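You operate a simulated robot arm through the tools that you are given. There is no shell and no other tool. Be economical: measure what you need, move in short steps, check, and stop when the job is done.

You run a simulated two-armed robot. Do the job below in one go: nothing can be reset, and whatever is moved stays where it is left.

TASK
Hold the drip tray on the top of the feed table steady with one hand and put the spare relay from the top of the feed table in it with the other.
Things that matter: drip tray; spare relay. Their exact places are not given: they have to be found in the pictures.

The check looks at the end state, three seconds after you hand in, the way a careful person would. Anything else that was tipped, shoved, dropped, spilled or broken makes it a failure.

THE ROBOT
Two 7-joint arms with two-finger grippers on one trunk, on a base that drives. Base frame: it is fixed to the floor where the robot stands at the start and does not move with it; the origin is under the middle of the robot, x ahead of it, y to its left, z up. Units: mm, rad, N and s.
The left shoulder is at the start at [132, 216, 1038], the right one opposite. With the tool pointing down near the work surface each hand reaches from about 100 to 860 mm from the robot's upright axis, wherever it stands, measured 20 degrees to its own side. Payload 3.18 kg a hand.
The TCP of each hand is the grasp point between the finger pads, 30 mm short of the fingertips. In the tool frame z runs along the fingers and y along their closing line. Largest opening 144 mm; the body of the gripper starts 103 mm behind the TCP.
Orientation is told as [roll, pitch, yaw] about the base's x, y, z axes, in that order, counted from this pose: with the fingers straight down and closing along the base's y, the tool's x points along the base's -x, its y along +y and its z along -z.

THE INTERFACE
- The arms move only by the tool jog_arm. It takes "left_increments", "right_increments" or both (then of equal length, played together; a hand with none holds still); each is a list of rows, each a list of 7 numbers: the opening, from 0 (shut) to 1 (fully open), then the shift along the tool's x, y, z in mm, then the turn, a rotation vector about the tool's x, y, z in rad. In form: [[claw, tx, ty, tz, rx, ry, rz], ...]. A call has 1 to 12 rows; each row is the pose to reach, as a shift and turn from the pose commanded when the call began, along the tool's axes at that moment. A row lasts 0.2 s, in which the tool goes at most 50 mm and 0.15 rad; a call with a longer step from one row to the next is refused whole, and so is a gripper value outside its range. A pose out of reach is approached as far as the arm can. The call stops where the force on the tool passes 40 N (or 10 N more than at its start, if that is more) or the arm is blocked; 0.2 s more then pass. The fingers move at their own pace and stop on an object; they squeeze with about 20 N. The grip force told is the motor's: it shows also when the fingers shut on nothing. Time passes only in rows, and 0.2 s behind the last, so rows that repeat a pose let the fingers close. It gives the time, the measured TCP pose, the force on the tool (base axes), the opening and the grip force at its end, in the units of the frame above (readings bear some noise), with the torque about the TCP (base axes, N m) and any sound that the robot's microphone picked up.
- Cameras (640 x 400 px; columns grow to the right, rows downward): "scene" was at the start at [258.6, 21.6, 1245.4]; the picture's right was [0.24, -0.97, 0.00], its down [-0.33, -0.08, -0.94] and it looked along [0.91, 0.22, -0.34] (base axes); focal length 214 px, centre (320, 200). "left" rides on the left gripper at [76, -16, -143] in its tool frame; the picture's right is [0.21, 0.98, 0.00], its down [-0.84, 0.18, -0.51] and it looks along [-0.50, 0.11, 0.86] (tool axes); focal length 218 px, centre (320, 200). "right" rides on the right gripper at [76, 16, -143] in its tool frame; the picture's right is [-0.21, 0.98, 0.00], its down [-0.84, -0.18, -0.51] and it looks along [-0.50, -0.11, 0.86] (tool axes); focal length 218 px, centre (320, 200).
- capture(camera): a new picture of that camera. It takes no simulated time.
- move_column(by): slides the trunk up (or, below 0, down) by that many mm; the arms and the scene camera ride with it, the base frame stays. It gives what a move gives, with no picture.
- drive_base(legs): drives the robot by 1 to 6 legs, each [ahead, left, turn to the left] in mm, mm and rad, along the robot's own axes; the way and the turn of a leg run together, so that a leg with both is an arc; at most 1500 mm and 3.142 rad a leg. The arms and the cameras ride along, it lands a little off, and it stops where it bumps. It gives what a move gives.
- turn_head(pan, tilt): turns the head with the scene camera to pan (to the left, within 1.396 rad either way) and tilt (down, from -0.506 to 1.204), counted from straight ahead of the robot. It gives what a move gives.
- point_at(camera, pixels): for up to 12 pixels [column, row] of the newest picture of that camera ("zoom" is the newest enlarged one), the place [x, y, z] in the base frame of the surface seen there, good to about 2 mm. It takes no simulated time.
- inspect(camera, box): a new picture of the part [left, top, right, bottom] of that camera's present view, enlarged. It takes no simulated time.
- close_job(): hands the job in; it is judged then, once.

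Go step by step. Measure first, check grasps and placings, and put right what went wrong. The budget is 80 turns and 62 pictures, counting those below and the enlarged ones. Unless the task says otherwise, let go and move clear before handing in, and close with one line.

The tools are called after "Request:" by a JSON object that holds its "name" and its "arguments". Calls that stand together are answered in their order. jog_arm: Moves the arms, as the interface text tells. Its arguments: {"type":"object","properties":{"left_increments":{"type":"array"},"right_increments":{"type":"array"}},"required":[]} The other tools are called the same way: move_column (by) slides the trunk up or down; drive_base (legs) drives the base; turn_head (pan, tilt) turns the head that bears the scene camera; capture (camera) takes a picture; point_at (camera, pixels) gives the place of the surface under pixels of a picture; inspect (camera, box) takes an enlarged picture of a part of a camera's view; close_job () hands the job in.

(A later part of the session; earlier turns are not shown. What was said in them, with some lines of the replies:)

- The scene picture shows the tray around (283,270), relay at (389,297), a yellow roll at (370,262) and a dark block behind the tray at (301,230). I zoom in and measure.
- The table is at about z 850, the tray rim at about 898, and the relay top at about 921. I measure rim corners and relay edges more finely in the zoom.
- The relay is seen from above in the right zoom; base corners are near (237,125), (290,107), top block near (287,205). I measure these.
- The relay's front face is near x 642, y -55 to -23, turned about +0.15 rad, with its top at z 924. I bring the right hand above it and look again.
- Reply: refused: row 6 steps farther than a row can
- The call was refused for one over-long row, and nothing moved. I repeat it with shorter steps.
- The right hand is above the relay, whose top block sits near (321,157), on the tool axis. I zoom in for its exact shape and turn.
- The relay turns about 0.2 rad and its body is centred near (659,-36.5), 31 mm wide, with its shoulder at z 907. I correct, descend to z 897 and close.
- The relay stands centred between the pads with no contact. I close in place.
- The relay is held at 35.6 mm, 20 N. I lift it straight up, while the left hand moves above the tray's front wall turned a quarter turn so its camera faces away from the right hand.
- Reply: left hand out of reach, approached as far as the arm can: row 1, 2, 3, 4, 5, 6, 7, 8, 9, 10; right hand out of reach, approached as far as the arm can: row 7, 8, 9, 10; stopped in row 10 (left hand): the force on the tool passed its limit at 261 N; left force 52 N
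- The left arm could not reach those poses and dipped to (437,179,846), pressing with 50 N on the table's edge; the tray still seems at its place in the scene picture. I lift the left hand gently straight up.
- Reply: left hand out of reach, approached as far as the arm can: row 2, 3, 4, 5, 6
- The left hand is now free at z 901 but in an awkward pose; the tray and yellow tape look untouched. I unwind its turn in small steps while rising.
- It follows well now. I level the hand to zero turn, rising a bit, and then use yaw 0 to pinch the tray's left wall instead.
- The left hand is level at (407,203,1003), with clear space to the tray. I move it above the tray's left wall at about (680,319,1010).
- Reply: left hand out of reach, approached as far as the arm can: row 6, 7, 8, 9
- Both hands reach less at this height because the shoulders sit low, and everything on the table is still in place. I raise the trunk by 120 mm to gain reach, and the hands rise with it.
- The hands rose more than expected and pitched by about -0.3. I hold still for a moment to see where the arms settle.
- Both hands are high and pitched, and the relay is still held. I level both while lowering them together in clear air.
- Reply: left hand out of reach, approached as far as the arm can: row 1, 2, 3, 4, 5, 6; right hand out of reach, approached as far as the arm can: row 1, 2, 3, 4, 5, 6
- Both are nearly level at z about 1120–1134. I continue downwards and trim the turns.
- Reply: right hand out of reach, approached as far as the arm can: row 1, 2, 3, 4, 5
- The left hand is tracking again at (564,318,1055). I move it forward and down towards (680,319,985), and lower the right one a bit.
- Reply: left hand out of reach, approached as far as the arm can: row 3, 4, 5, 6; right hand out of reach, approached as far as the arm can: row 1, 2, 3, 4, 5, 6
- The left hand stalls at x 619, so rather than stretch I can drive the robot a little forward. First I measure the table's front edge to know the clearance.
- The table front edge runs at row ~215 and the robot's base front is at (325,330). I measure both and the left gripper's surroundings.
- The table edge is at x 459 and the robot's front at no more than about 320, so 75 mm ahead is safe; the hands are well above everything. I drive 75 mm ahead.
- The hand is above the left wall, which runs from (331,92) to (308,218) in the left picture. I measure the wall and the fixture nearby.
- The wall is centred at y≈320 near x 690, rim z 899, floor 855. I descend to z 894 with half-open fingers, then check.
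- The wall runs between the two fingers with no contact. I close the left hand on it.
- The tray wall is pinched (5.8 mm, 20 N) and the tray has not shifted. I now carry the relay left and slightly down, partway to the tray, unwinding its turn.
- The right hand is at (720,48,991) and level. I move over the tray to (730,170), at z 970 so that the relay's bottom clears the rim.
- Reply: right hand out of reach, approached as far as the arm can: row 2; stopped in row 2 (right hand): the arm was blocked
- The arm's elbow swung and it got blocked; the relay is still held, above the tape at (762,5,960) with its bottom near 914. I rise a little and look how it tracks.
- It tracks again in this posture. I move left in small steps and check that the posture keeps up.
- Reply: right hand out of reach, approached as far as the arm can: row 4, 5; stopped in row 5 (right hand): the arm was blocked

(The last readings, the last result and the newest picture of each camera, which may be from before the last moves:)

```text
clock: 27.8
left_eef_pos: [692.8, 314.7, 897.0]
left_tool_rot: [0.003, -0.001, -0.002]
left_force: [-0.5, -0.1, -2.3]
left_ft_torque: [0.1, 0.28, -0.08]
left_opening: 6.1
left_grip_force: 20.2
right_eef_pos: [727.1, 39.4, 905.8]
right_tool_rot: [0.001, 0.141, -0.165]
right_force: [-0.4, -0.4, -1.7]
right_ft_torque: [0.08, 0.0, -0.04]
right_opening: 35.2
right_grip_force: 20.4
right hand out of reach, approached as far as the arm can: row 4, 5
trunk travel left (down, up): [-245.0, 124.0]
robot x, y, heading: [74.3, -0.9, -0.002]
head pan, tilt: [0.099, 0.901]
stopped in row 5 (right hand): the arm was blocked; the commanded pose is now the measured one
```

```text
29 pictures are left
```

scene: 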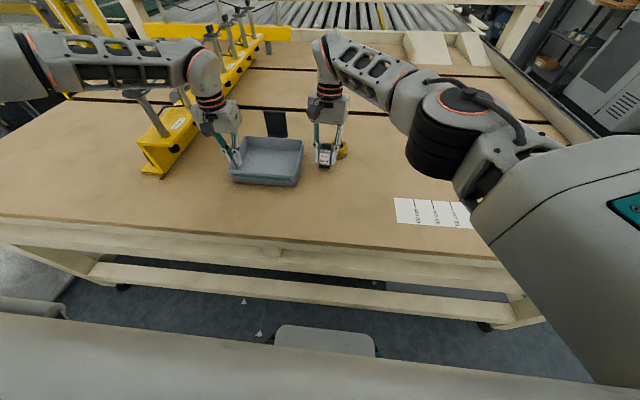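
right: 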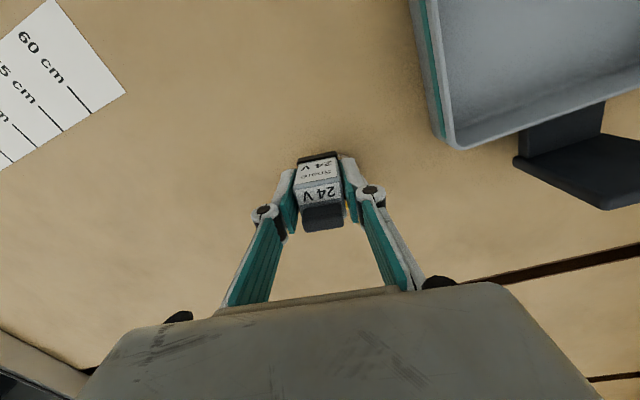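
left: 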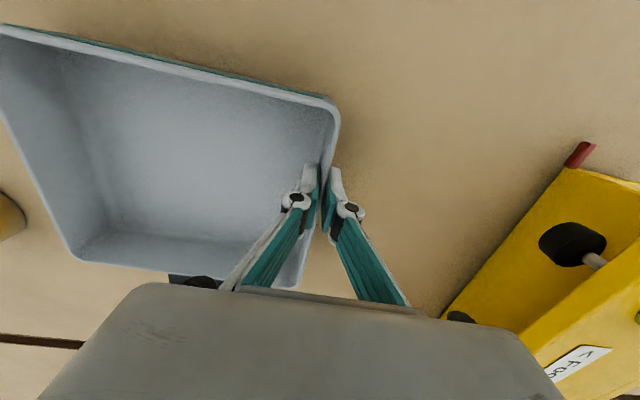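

The right arm again hit a limit reaching across the body; it sits at (727,39,906), relay still held, tape beside it. I rise straight up first, then plan to re-station the robot further left.

Request:
{"name": "jog_arm", "arguments": {"right_increments": [[0, 0, 0, -12, 0, 0, 0], [0, 0, 0, -25, 0, 0, 0], [0, 0, 0, -40, 0, 0, 0], [0, 0, 0, -40, 0, 0, 0]]}}

Request:
{"name": "inspect", "arguments": {"camera": "scene", "box": [180, 80, 400, 217]}}

Request:
{"name": "capture", "arguments": {"camera": "left"}}

```text
clock: 29.0
left_eef_pos: [692.7, 317.2, 896.1]
left_tool_rot: [0.001, 0.003, 0.001]
left_force: [1.0, 0.3, -1.6]
left_ft_torque: [0.0, 0.29, -0.08]
left_opening: 6.1
left_grip_force: 20.1
right_eef_pos: [746.1, 2.7, 942.1]
right_tool_rot: [-0.004, 0.142, -0.23]
right_force: [0.2, 0.4, -0.6]
right_ft_torque: [-0.01, 0.03, -0.02]
right_opening: 35.2
right_grip_force: 19.8
right hand out of reach, approached as far as the arm can: row 1, 2, 3, 4
trunk travel left (down, up): [-245.0, 124.0]
robot x, y, heading: [75.8, 1.6, 0.001]
head pan, tilt: [0.099, 0.901]
stopped in row 4 (right hand): the arm was blocked; the commanded pose is now the measured one
```

```text
2.91 times, centred on (290, 148) of scene
```

zoom: 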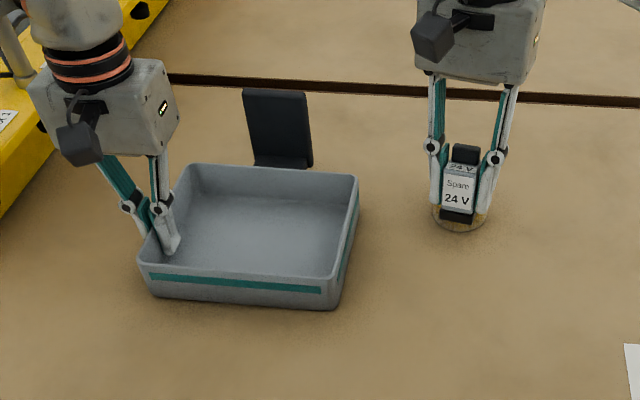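

```text
27 pictures are left
```

left: 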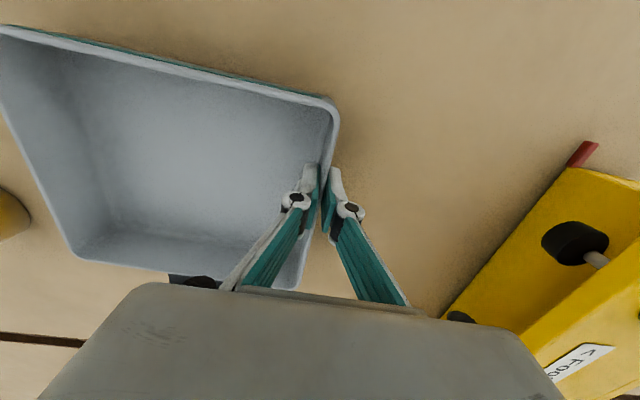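

The relay hangs just above the tape, and the tray still looks right. I move the right hand up, right and back towards its earlier good posture.

Request:
{"name": "jog_arm", "arguments": {"right_increments": [[0, 0, 0, -12, 0, -0.03, -0.04], [0, 4, -10, -25, 0, -0.06, -0.09], [0, 8, -25, -37, 0, -0.1, -0.14], [0, 14, -45, -37, 0, -0.142, -0.2], [0, 21, -65, -37, 0, -0.142, -0.26], [0, 21, -65, -37, 0, -0.142, -0.26]]}}

Request:
{"name": "capture", "arguments": {"camera": "scene"}}

```text
clock: 30.4
left_eef_pos: [693.5, 318.7, 895.7]
left_tool_rot: [0.0, 0.001, 0.0]
left_force: [-0.3, 0.4, -1.0]
left_ft_torque: [0.01, 0.27, -0.04]
left_opening: 6.1
left_grip_force: 20.1
right_eef_pos: [714.1, -50.3, 984.0]
right_tool_rot: [0.015, -0.007, 0.045]
right_force: [-0.6, 0.2, -1.1]
right_ft_torque: [-0.01, 0.0, 0.0]
right_opening: 35.1
right_grip_force: 20.1
trunk travel left (down, up): [-245.0, 124.0]
robot x, y, heading: [75.4, -0.3, -0.001]
head pan, tilt: [0.099, 0.901]
```

```text
26 pictures are left
```

scene: 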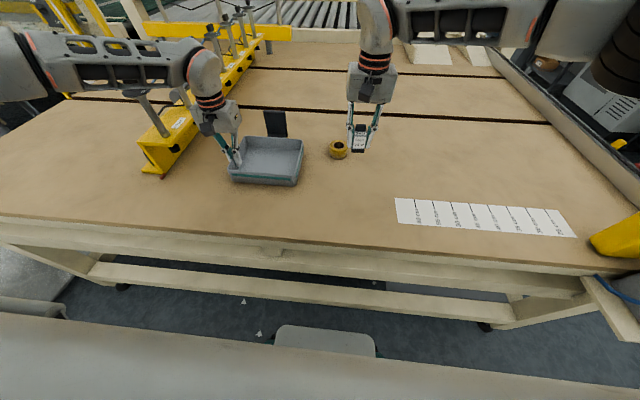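

The right arm is back in a good posture at (714,-50,984), tape untouched. I plan to let go of the tray, shift the robot left, and regrip; first I measure where the left forearm lies relative to the posts.

Request:
{"name": "point_at", "arguments": {"camera": "scene", "pixels": [[60, 60], [120, 62], [170, 65], [205, 70], [210, 105], [133, 94], [215, 32], [60, 88], [338, 145], [300, 143], [240, 143], [298, 183]]}}

```text
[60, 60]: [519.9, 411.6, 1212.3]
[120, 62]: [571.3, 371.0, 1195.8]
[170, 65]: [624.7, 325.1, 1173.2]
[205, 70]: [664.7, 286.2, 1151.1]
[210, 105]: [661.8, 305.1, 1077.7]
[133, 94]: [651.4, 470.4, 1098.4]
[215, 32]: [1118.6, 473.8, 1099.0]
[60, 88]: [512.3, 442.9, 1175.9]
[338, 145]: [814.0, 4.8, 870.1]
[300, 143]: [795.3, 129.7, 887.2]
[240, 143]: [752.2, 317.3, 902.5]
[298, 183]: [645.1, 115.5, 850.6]
```

The left forearm passes well in front of the posts. I open the left hand a little and rise clear of the tray wall.

Request:
{"name": "jog_arm", "arguments": {"left_increments": [[0.15, 0, 0, 0, 0, 0, 0], [0.3, 0, 0, 0, 0, 0, 0], [0.4, 0, 0, 0, 0, 0, 0], [0.4, 0, 0, -10, 0, 0, 0], [0.4, 0, 0, -30, 0, 0, 0], [0.4, 0, 0, -55, 0, 0, 0], [0.4, 0, 0, -80, 0, 0, 0], [0.4, 0, 0, -100, 0, 0, 0], [0.4, 0, 0, -100, 0, 0, 0]]}}

Request:
{"name": "inspect", "arguments": {"camera": "scene", "box": [180, 80, 400, 217]}}

```text
clock: 32.4
left_eef_pos: [693.4, 319.4, 996.5]
left_tool_rot: [0.0, 0.0, -0.001]
left_force: [0.0, 0.1, -0.5]
left_ft_torque: [-0.04, -0.01, 0.02]
left_opening: 57.7
left_grip_force: 0.0
right_eef_pos: [713.0, -50.1, 983.9]
right_tool_rot: [0.016, -0.006, 0.043]
right_force: [-0.2, 0.0, -1.0]
right_ft_torque: [-0.01, 0.03, 0.05]
right_opening: 35.5
right_grip_force: 20.0
trunk travel left (down, up): [-245.0, 124.0]
robot x, y, heading: [74.2, 0.0, 0.0]
head pan, tilt: [0.099, 0.901]
```

```text
2.91 times, centred on (290, 148) of scene
```

zoom: 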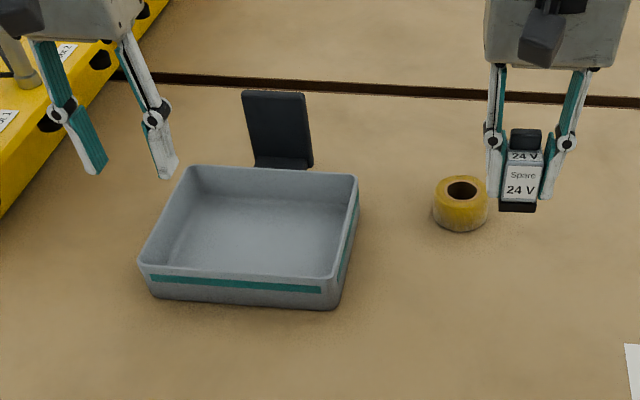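

The tray is free and in place. I move the left hand 140 mm to the right in robot terms, in small steps, slightly lower and back.

Request:
{"name": "jog_arm", "arguments": {"left_increments": [[0.4, 8, 0, 10, 0, 0, 0], [0.4, 15, -20, 15, 0, 0, 0], [0.4, 15, -45, 15, 0, 0, 0], [0.4, 15, -70, 15, 0, 0, 0], [0.4, 15, -95, 15, 0, 0, 0], [0.4, 15, -120, 15, 0, 0, 0], [0.4, 15, -140, 15, 0, 0, 0], [0.4, 15, -140, 15, 0, 0, 0]]}}

```text
clock: 34.2
left_eef_pos: [677.0, 177.7, 980.9]
left_tool_rot: [0.001, 0.002, -0.001]
left_force: [0.7, 0.2, -0.1]
left_ft_torque: [0.01, -0.03, -0.02]
left_opening: 57.6
left_grip_force: 0.1
right_eef_pos: [711.8, -50.6, 984.7]
right_tool_rot: [0.016, -0.005, 0.044]
right_force: [0.0, 0.3, -1.6]
right_ft_torque: [-0.03, -0.03, 0.01]
right_opening: 35.4
right_grip_force: 20.2
trunk travel left (down, up): [-245.0, 124.0]
robot x, y, heading: [76.7, 1.6, 0.003]
head pan, tilt: [0.099, 0.901]
```

The left hand followed well. Before driving left I check what stands at the robot's left, near (30,265) and (30,303) in the scene picture.

Request:
{"name": "capture", "arguments": {"camera": "scene"}}

Request:
{"name": "point_at", "arguments": {"camera": "scene", "pixels": [[15, 262], [40, 270], [40, 290], [20, 300], [45, 310], [20, 330], [90, 300], [280, 330], [370, 335]]}}

```text
24 pictures are left
```

scene: 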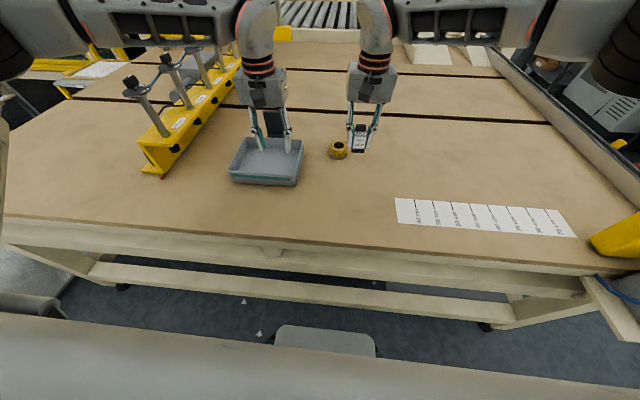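

```text
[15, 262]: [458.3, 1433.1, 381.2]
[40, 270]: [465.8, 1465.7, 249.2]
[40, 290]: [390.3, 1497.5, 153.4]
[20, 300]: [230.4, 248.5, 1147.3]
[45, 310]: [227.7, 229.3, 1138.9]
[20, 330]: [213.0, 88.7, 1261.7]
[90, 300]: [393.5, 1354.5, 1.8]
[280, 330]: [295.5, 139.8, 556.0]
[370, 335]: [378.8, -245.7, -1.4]
```

The left side is free (the bin is at y>1400). I check the left forearm's height before it passes towards the posts.

Request:
{"name": "point_at", "arguments": {"camera": "scene", "pixels": [[60, 50], [100, 44], [150, 40], [200, 38], [235, 40], [135, 82], [262, 98], [20, 70]]}}

```text
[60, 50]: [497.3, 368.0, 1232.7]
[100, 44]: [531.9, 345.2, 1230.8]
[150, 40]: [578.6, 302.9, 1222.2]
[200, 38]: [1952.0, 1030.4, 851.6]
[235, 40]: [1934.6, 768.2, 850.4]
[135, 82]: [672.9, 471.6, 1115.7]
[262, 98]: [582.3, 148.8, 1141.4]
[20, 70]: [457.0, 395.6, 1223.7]
```

The forearm's lower edge is at z≈1225, above the posts (1115), and in front of them. I drive 142 mm to the left.

Request:
{"name": "drive_base", "arguments": {"legs": [[0, 142, 0]]}}

Request:
{"name": "capture", "arguments": {"camera": "scene"}}

Request:
{"name": "capture", "arguments": {"camera": "left"}}

```text
clock: 36.1
left_eef_pos: [677.1, 320.1, 978.8]
left_tool_rot: [0.002, -0.001, -0.003]
left_force: [-0.6, -0.1, 0.1]
left_ft_torque: [-0.02, -0.03, 0.02]
left_opening: 57.5
left_grip_force: 0.0
right_eef_pos: [712.3, 92.4, 983.3]
right_tool_rot: [0.015, -0.006, 0.041]
right_force: [-0.1, 1.6, -1.5]
right_ft_torque: [-0.01, -0.02, -0.01]
right_opening: 35.3
right_grip_force: 20.0
trunk travel left (down, up): [-245.0, 124.0]
robot x, y, heading: [70.0, 142.1, -0.001]
head pan, tilt: [0.099, 0.901]
```

```text
23 pictures are left
```

scene: 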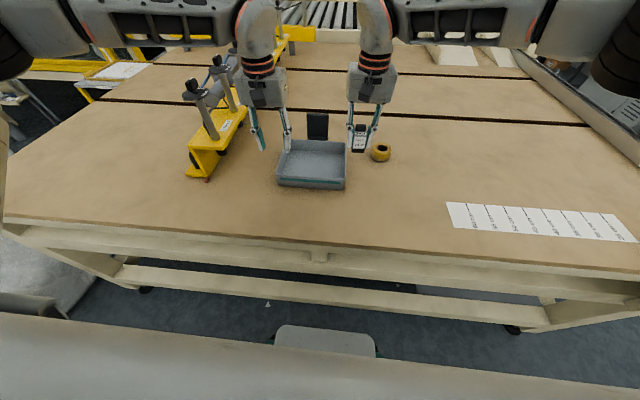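

```text
22 pictures are left
```

left: 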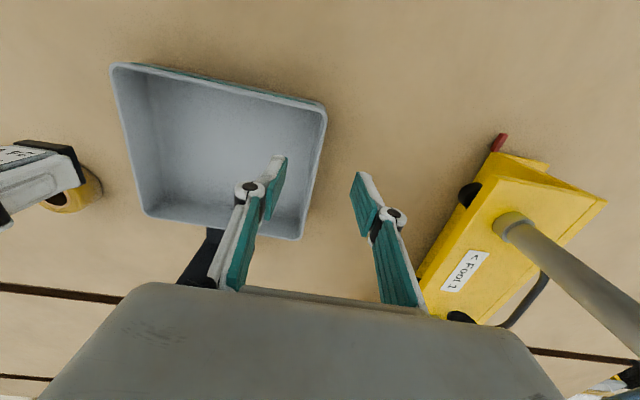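

Left hand sits over the wall, right hand at (712,92,983). I measure the wall again for the regrip.

Request:
{"name": "point_at", "arguments": {"camera": "left", "pixels": [[326, 110], [320, 150], [315, 180], [308, 220], [310, 150], [115, 75], [300, 236], [148, 205]]}}

```text
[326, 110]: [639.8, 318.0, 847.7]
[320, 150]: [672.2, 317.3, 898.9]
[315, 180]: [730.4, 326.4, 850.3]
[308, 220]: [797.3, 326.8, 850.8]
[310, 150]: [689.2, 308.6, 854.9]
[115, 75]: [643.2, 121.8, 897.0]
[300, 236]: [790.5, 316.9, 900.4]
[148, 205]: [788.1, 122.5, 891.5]
```

The wall is at y≈318 at x 677. I descend to z 894 with the left hand and close on it.

Request:
{"name": "jog_arm", "arguments": {"left_increments": [[0.4, 0, -1.5, 25, 0, 0, 0], [0.4, 0, -1.5, 55, 0, 0, 0], [0.4, 0, -1.5, 75, 0, 0, 0], [0.4, 0, -1.5, 85, 0, 0, 0], [0.4, 0, -1.5, 85, 0, 0, 0], [0.25, 0, -1.5, 85, 0, 0, 0], [0.15, 0, -1.5, 85, 0, 0, 0], [0, 0, -1.5, 85, 0, 0, 0], [0, 0, -1.5, 85, 0, 0, 0], [0, 0, -1.5, 85, 0, 0, 0]]}}

Request:
{"name": "capture", "arguments": {"camera": "left"}}

```text
clock: 38.3
left_eef_pos: [676.8, 317.3, 895.9]
left_tool_rot: [0.001, -0.002, -0.001]
left_force: [-0.6, -0.7, -0.3]
left_ft_torque: [0.0, -0.04, -0.04]
left_opening: 6.0
left_grip_force: 20.0
right_eef_pos: [714.0, 91.7, 982.8]
right_tool_rot: [0.015, -0.006, 0.042]
right_force: [-0.5, -0.3, -0.1]
right_ft_torque: [0.02, 0.01, 0.01]
right_opening: 35.5
right_grip_force: 20.3
trunk travel left (down, up): [-245.0, 124.0]
robot x, y, heading: [74.7, 142.9, 0.002]
head pan, tilt: [0.099, 0.901]
```

```text
21 pictures are left
```

left: 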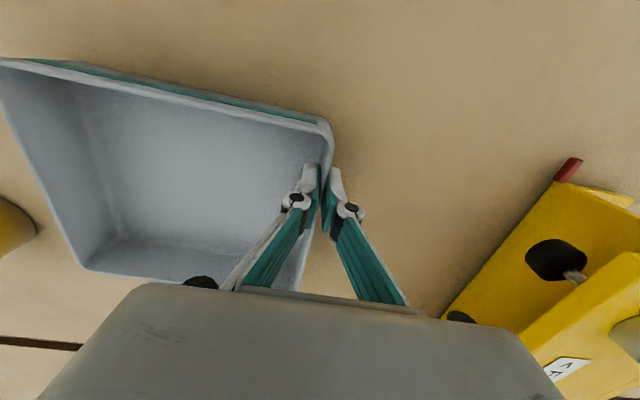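

The tray is held again. I move the right hand in small steps to (725,168,975).

Request:
{"name": "jog_arm", "arguments": {"right_increments": [[0, -2, 18, 2, 0, 0, 0], [0, -5, 38, 4, 0, 0, 0], [0, -8, 58, 6, 0, 0, 0], [0, -12, 76, 8, 0, 0, 0], [0, -12, 76, 8, 0, 0, 0]]}}

Request:
{"name": "capture", "arguments": {"camera": "right"}}

Request:
{"name": "inspect", "arguments": {"camera": "scene", "box": [200, 60, 420, 197]}}

```text
clock: 39.5
left_eef_pos: [677.1, 318.3, 895.8]
left_tool_rot: [0.002, -0.002, 0.001]
left_force: [0.6, -1.0, 0.7]
left_ft_torque: [-0.03, 0.05, 0.0]
left_opening: 5.6
left_grip_force: 20.4
right_eef_pos: [723.3, 168.1, 975.6]
right_tool_rot: [0.015, -0.006, 0.04]
right_force: [0.3, 0.8, -0.6]
right_ft_torque: [0.01, 0.01, -0.01]
right_opening: 35.2
right_grip_force: 20.6
trunk travel left (down, up): [-245.0, 124.0]
robot x, y, heading: [78.3, 141.4, 0.001]
head pan, tilt: [0.099, 0.901]
```

```text
20 pictures are left
```

right: 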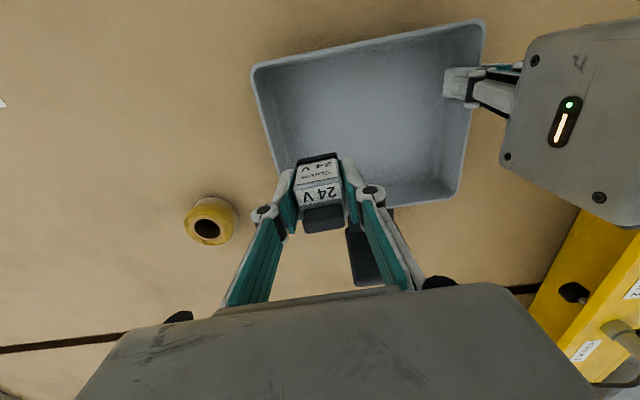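

```text
2.91 times, centred on (310, 128) of scene
```

zoom: 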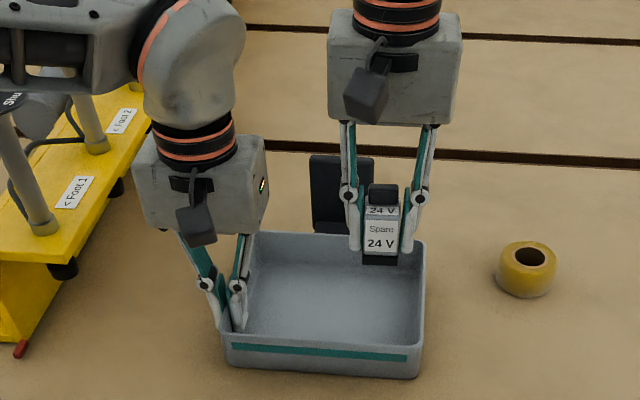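

The relay hangs over the tray's right half with all clear. I lower it in shrinking steps to just above the floor (TCP about 903).

Request:
{"name": "jog_arm", "arguments": {"right_increments": [[0, -5, -2, 20, 0.015, 0.006, 0], [0, -8, -2, 40, 0.015, 0.006, 0], [0, -8, -2, 55, 0.015, 0.006, 0], [0, -8, -2, 65, 0.015, 0.006, 0], [0, -8, -2, 70, 0.015, 0.006, 0], [0, -8, -2, 72, 0.015, 0.006, 0], [0, -8, -2, 72, 0.015, 0.006, 0]]}}

Request:
{"name": "inspect", "arguments": {"camera": "scene", "box": [260, 100, 400, 187]}}

Request:
{"name": "capture", "arguments": {"camera": "right"}}

```text
clock: 41.1
left_eef_pos: [677.8, 318.3, 895.0]
left_tool_rot: [0.001, -0.001, -0.002]
left_force: [-0.1, 0.0, -0.2]
left_ft_torque: [0.0, -0.02, 0.02]
left_opening: 6.2
left_grip_force: 20.2
right_eef_pos: [731.8, 167.2, 903.4]
right_tool_rot: [0.0, 0.0, 0.042]
right_force: [-0.4, -0.2, -0.7]
right_ft_torque: [-0.02, -0.01, 0.0]
right_opening: 35.5
right_grip_force: 19.7
trunk travel left (down, up): [-245.0, 124.0]
robot x, y, heading: [76.0, 140.1, 0.0]
head pan, tilt: [0.099, 0.901]
```

```text
4.57 times, centred on (330, 144) of scene
```

zoom: 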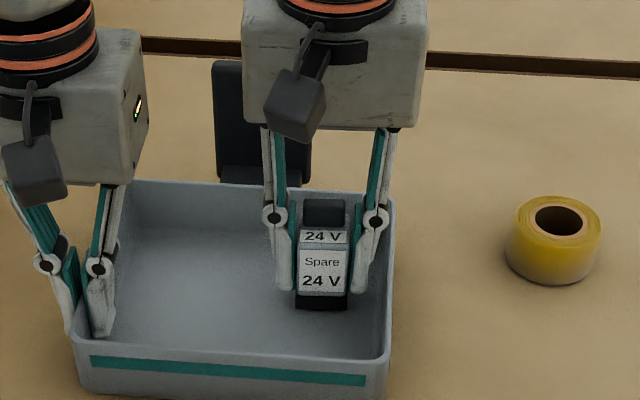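

```text
17 pictures are left
```

right: 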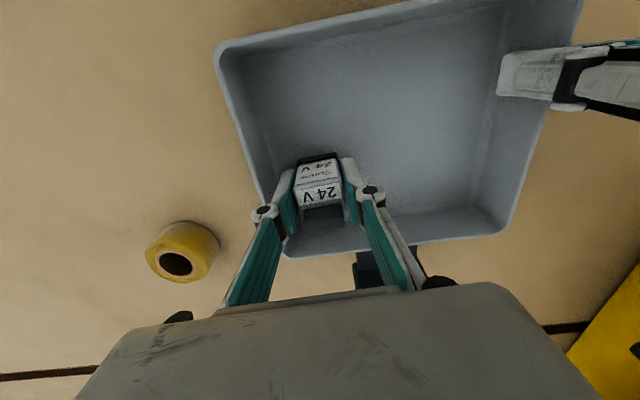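

The relay is just above the tray floor with no contact force, clear of the walls. I lower by single millimetres until it sits.

Request:
{"name": "jog_arm", "arguments": {"right_increments": [[0, 0, 0, 1, 0, 0, 0], [0, 0, 0, 2, 0, 0, 0], [0, 0, 0, 2, 0, 0, 0]]}}

Request:
{"name": "inspect", "arguments": {"camera": "scene", "box": [300, 135, 360, 172]}}

```text
clock: 41.9
left_eef_pos: [678.8, 319.3, 896.2]
left_tool_rot: [0.002, 0.0, -0.002]
left_force: [-0.8, -0.5, 0.1]
left_ft_torque: [-0.03, 0.04, 0.0]
left_opening: 6.0
left_grip_force: 19.9
right_eef_pos: [730.8, 167.4, 903.1]
right_tool_rot: [-0.001, -0.001, 0.042]
right_force: [0.9, 0.1, -0.6]
right_ft_torque: [0.0, 0.0, 0.03]
right_opening: 35.0
right_grip_force: 20.0
trunk travel left (down, up): [-245.0, 124.0]
robot x, y, heading: [73.2, 139.6, 0.003]
head pan, tilt: [0.099, 0.901]
```

```text
10.67 times, centred on (330, 154) of scene
```

zoom: 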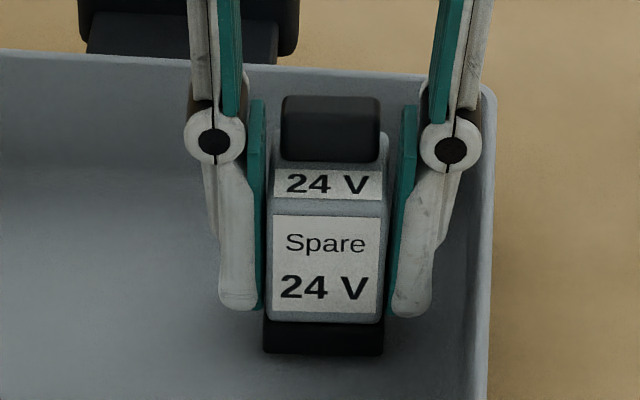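

Request:
{"name": "point_at", "arguments": {"camera": "zoom", "pixels": [[290, 352], [323, 350], [360, 352], [323, 366], [323, 375], [323, 328]]}}

Request:
{"name": "jog_arm", "arguments": {"right_increments": [[0, 0, 0, 1, 0, 0, 0], [0, 0, 0, 2, 0, 0, 0], [0, 0, 0, 2, 0, 0, 0]]}}

```text
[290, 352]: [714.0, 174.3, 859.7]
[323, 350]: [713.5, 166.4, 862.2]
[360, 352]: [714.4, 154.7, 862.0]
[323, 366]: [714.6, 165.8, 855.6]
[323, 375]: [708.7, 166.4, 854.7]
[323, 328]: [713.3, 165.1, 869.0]
```

```text
clock: 42.7
left_eef_pos: [677.9, 318.1, 895.4]
left_tool_rot: [0.001, 0.001, -0.001]
left_force: [0.0, 0.4, 0.3]
left_ft_torque: [0.02, 0.06, 0.0]
left_opening: 6.1
left_grip_force: 20.1
right_eef_pos: [730.5, 167.2, 900.2]
right_tool_rot: [-0.001, -0.001, 0.042]
right_force: [0.1, -0.8, -1.3]
right_ft_torque: [0.01, 0.03, 0.02]
right_opening: 35.3
right_grip_force: 19.4
trunk travel left (down, up): [-245.0, 124.0]
robot x, y, heading: [73.8, 140.3, -0.006]
head pan, tilt: [0.099, 0.901]
```

The relay's bottom was about 4 mm above the floor, now about 1–2 mm. I go on by single millimetres until a contact force shows.

Request:
{"name": "jog_arm", "arguments": {"right_increments": [[0, 0, 0, 0.7, 0, 0, 0], [0, 0, 0, 1.4, 0, 0, 0], [0, 0, 0, 1.4, 0, 0, 0]]}}

Request:
{"name": "inspect", "arguments": {"camera": "scene", "box": [300, 135, 360, 172]}}

Request:
{"name": "point_at", "arguments": {"camera": "zoom", "pixels": [[290, 358], [323, 356], [323, 352], [323, 366]]}}

```text
clock: 43.5
left_eef_pos: [677.8, 318.3, 895.4]
left_tool_rot: [0.001, 0.0, -0.001]
left_force: [0.3, -0.1, 0.7]
left_ft_torque: [-0.01, 0.0, -0.04]
left_opening: 5.9
left_grip_force: 20.4
right_eef_pos: [731.4, 168.2, 898.6]
right_tool_rot: [-0.001, -0.001, 0.042]
right_force: [0.2, 0.3, -0.2]
right_ft_torque: [0.01, 0.01, 0.01]
right_opening: 35.2
right_grip_force: 19.8
trunk travel left (down, up): [-245.0, 124.0]
robot x, y, heading: [75.6, 138.8, -0.002]
head pan, tilt: [0.099, 0.901]
```

```text
10.67 times, centred on (330, 154) of scene
```

zoom: 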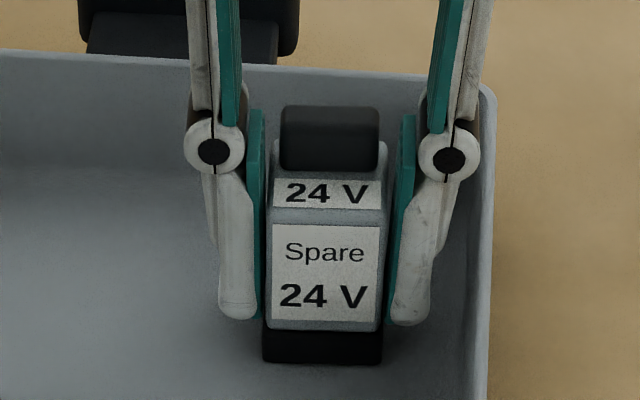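

```text
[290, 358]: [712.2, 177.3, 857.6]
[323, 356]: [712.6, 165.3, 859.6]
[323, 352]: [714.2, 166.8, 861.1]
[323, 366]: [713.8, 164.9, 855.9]
```

No contact force yet; I take two more millimetres.

Request:
{"name": "jog_arm", "arguments": {"right_increments": [[0, 0, 0, 0.7, 0, 0, 0], [0, 0, 0, 1.4, 0, 0, 0], [0, 0, 0, 1.4, 0, 0, 0]]}}

```text
clock: 44.3
left_eef_pos: [678.1, 317.4, 895.6]
left_tool_rot: [0.001, 0.001, -0.002]
left_force: [0.3, -0.3, -0.3]
left_ft_torque: [0.0, 0.03, 0.05]
left_opening: 6.2
left_grip_force: 19.4
right_eef_pos: [731.7, 167.8, 897.6]
right_tool_rot: [-0.001, 0.0, 0.042]
right_force: [-0.2, -0.1, 4.4]
right_ft_torque: [0.06, 0.09, 0.0]
right_opening: 35.5
right_grip_force: 20.4
trunk travel left (down, up): [-245.0, 124.0]
robot x, y, heading: [72.9, 142.0, -0.001]
head pan, tilt: [0.099, 0.901]
```

The force rose to 4.4 N: the relay sits on the tray floor. I open the right hand slightly (to about 46 mm) and rise straight up.

Request:
{"name": "jog_arm", "arguments": {"right_increments": [[0.27, 0, 0, 0, 0, 0, 0], [0.3, 0, 0, 0, 0, 0, 0], [0.32, 0, 0, 0, 0, 0, 0], [0.32, 0, 0, 0, 0, 0, 0], [0.32, 0, 0, -10, 0, 0, 0], [0.32, 0, 0, -25, 0, 0, 0], [0.32, 0, 0, -45, 0, 0, 0], [0.32, 0, 0, -65, 0, 0, 0], [0.32, 0, 0, -80, 0, 0, 0], [0.32, 0, 0, -80, 0, 0, 0]]}}

Request:
{"name": "inspect", "arguments": {"camera": "scene", "box": [200, 60, 420, 197]}}

```text
clock: 46.5
left_eef_pos: [677.6, 318.4, 896.0]
left_tool_rot: [0.0, 0.0, -0.003]
left_force: [-0.7, 0.1, 0.4]
left_ft_torque: [0.04, -0.04, 0.03]
left_opening: 5.9
left_grip_force: 20.3
right_eef_pos: [730.7, 167.0, 978.7]
right_tool_rot: [-0.001, 0.003, 0.042]
right_force: [-0.1, 0.7, 0.3]
right_ft_torque: [-0.01, 0.03, 0.0]
right_opening: 46.6
right_grip_force: 0.0
trunk travel left (down, up): [-245.0, 124.0]
robot x, y, heading: [78.0, 142.9, -0.007]
head pan, tilt: [0.099, 0.901]
```

```text
2.91 times, centred on (310, 128) of scene
```

zoom: 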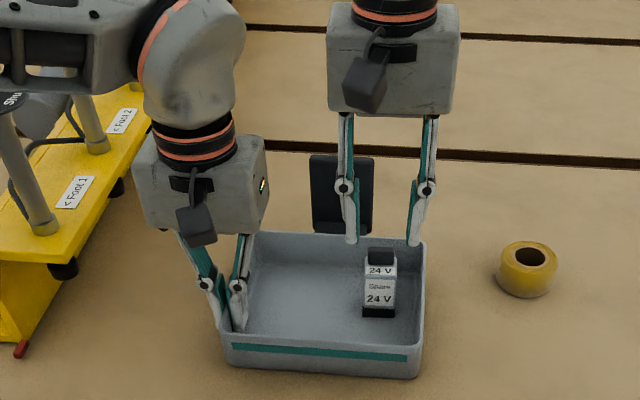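

The relay stands upright in the tray. I move the right hand aside the way it came, while the left keeps holding, then the left lets go and rises.

Request:
{"name": "jog_arm", "arguments": {"right_increments": [[0.32, 2, -18, -2, 0, 0, 0], [0.32, 6, -38, -4, 0, 0, 0], [0.32, 12, -58, -5, 0, 0, 0], [0.32, 18, -78, -5, 0, 0, 0], [0.32, 18, -78, -5, 0, 0, 0]]}}

Request:
{"name": "jog_arm", "arguments": {"left_increments": [[0.15, 0, 0, 0, 0, 0, 0], [0.3, 0, 0, 0, 0, 0, 0], [0.4, 0, 0, 0, 0, 0, 0], [0.4, 0, 0, 0, 0, 0, 0], [0.4, 0, 0, -10, 0, 0, 0], [0.4, 0, 0, -30, 0, 0, 0], [0.4, 0, 0, -55, 0, 0, 0], [0.4, 0, 0, -82, 0, 0, 0], [0.4, 0, 0, -82, 0, 0, 0]]}}

Request:
{"name": "inspect", "arguments": {"camera": "scene", "box": [160, 60, 440, 235]}}

```text
clock: 47.7
left_eef_pos: [677.1, 318.6, 895.9]
left_tool_rot: [0.001, 0.0, -0.002]
left_force: [0.6, 0.3, 0.2]
left_ft_torque: [-0.01, -0.06, 0.02]
left_opening: 6.1
left_grip_force: 19.9
right_eef_pos: [716.5, 89.4, 983.1]
right_tool_rot: [0.0, -0.002, 0.042]
right_force: [0.0, -0.4, 0.4]
right_ft_torque: [-0.03, 0.01, 0.0]
right_opening: 46.1
right_grip_force: 0.0
trunk travel left (down, up): [-245.0, 124.0]
robot x, y, heading: [73.2, 145.9, -0.006]
head pan, tilt: [0.099, 0.901]
```

```text
clock: 49.7
left_eef_pos: [679.4, 316.7, 977.9]
left_tool_rot: [0.0, 0.002, -0.002]
left_force: [0.2, 0.3, -0.1]
left_ft_torque: [0.01, -0.01, -0.03]
left_opening: 57.8
left_grip_force: 0.2
right_eef_pos: [717.0, 89.8, 982.9]
right_tool_rot: [-0.001, 0.0, 0.043]
right_force: [0.4, 0.2, -0.9]
right_ft_torque: [-0.03, 0.01, -0.01]
right_opening: 46.2
right_grip_force: 0.1
trunk travel left (down, up): [-245.0, 124.0]
robot x, y, heading: [68.3, 139.3, -0.001]
head pan, tilt: [0.099, 0.901]
```

```text
2.29 times, centred on (300, 148) of scene
```

zoom: 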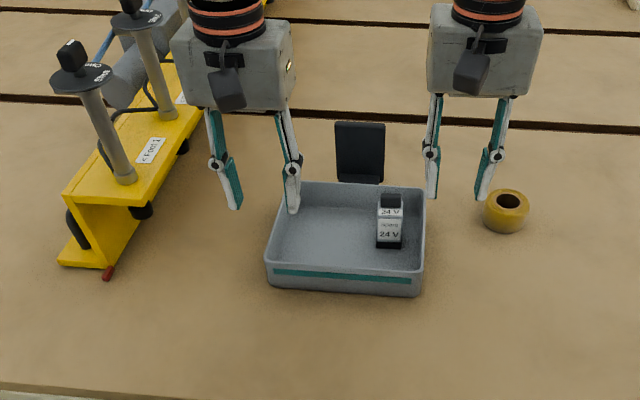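

The relay stands upright in the tray, and the tape, dark stand and fixture are in place; both hands are open and empty. I back the robot off for clearance.

Request:
{"name": "drive_base", "arguments": {"legs": [[-120, 0, 0]]}}

Request:
{"name": "capture", "arguments": {"camera": "scene"}}

```text
clock: 50.9
left_eef_pos: [557.9, 318.2, 979.3]
left_tool_rot: [0.001, 0.001, 0.002]
left_force: [-0.3, 0.0, 0.0]
left_ft_torque: [0.02, -0.02, 0.01]
left_opening: 57.8
left_grip_force: 0.1
right_eef_pos: [596.6, 89.6, 984.8]
right_tool_rot: [-0.001, 0.001, 0.044]
right_force: [-0.2, -0.5, 0.1]
right_ft_torque: [0.02, -0.06, -0.02]
right_opening: 46.3
right_grip_force: 0.2
trunk travel left (down, up): [-245.0, 124.0]
robot x, y, heading: [-46.0, 147.6, -0.004]
head pan, tilt: [0.099, 0.901]
```

```text
12 pictures are left
```

scene: 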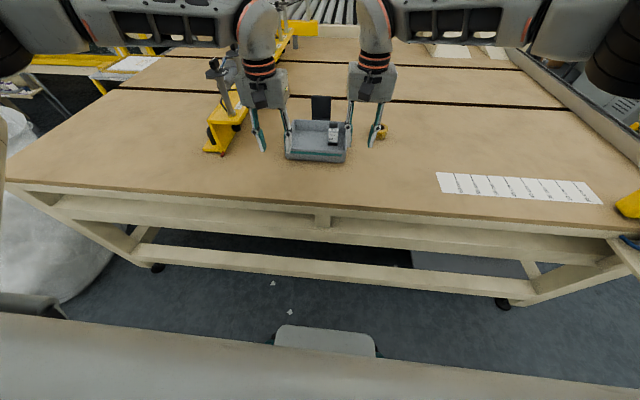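

The relay stands in the tray at (333,133), everything else is in place and both hands are clear, so I hand in.

Request:
{"name": "close_job", "arguments": {}}

```text
The job is handed in.
```

The spare relay is standing upright in the drip tray, placed there by the right hand while the left hand held the tray's wall. Both hands are open and clear of the table-top items. On the way, the left hand pressed hard on the table's front edge (261 N at the peak). In the pictures nothing looked moved or damaged, though I did not inspect the edge itself.
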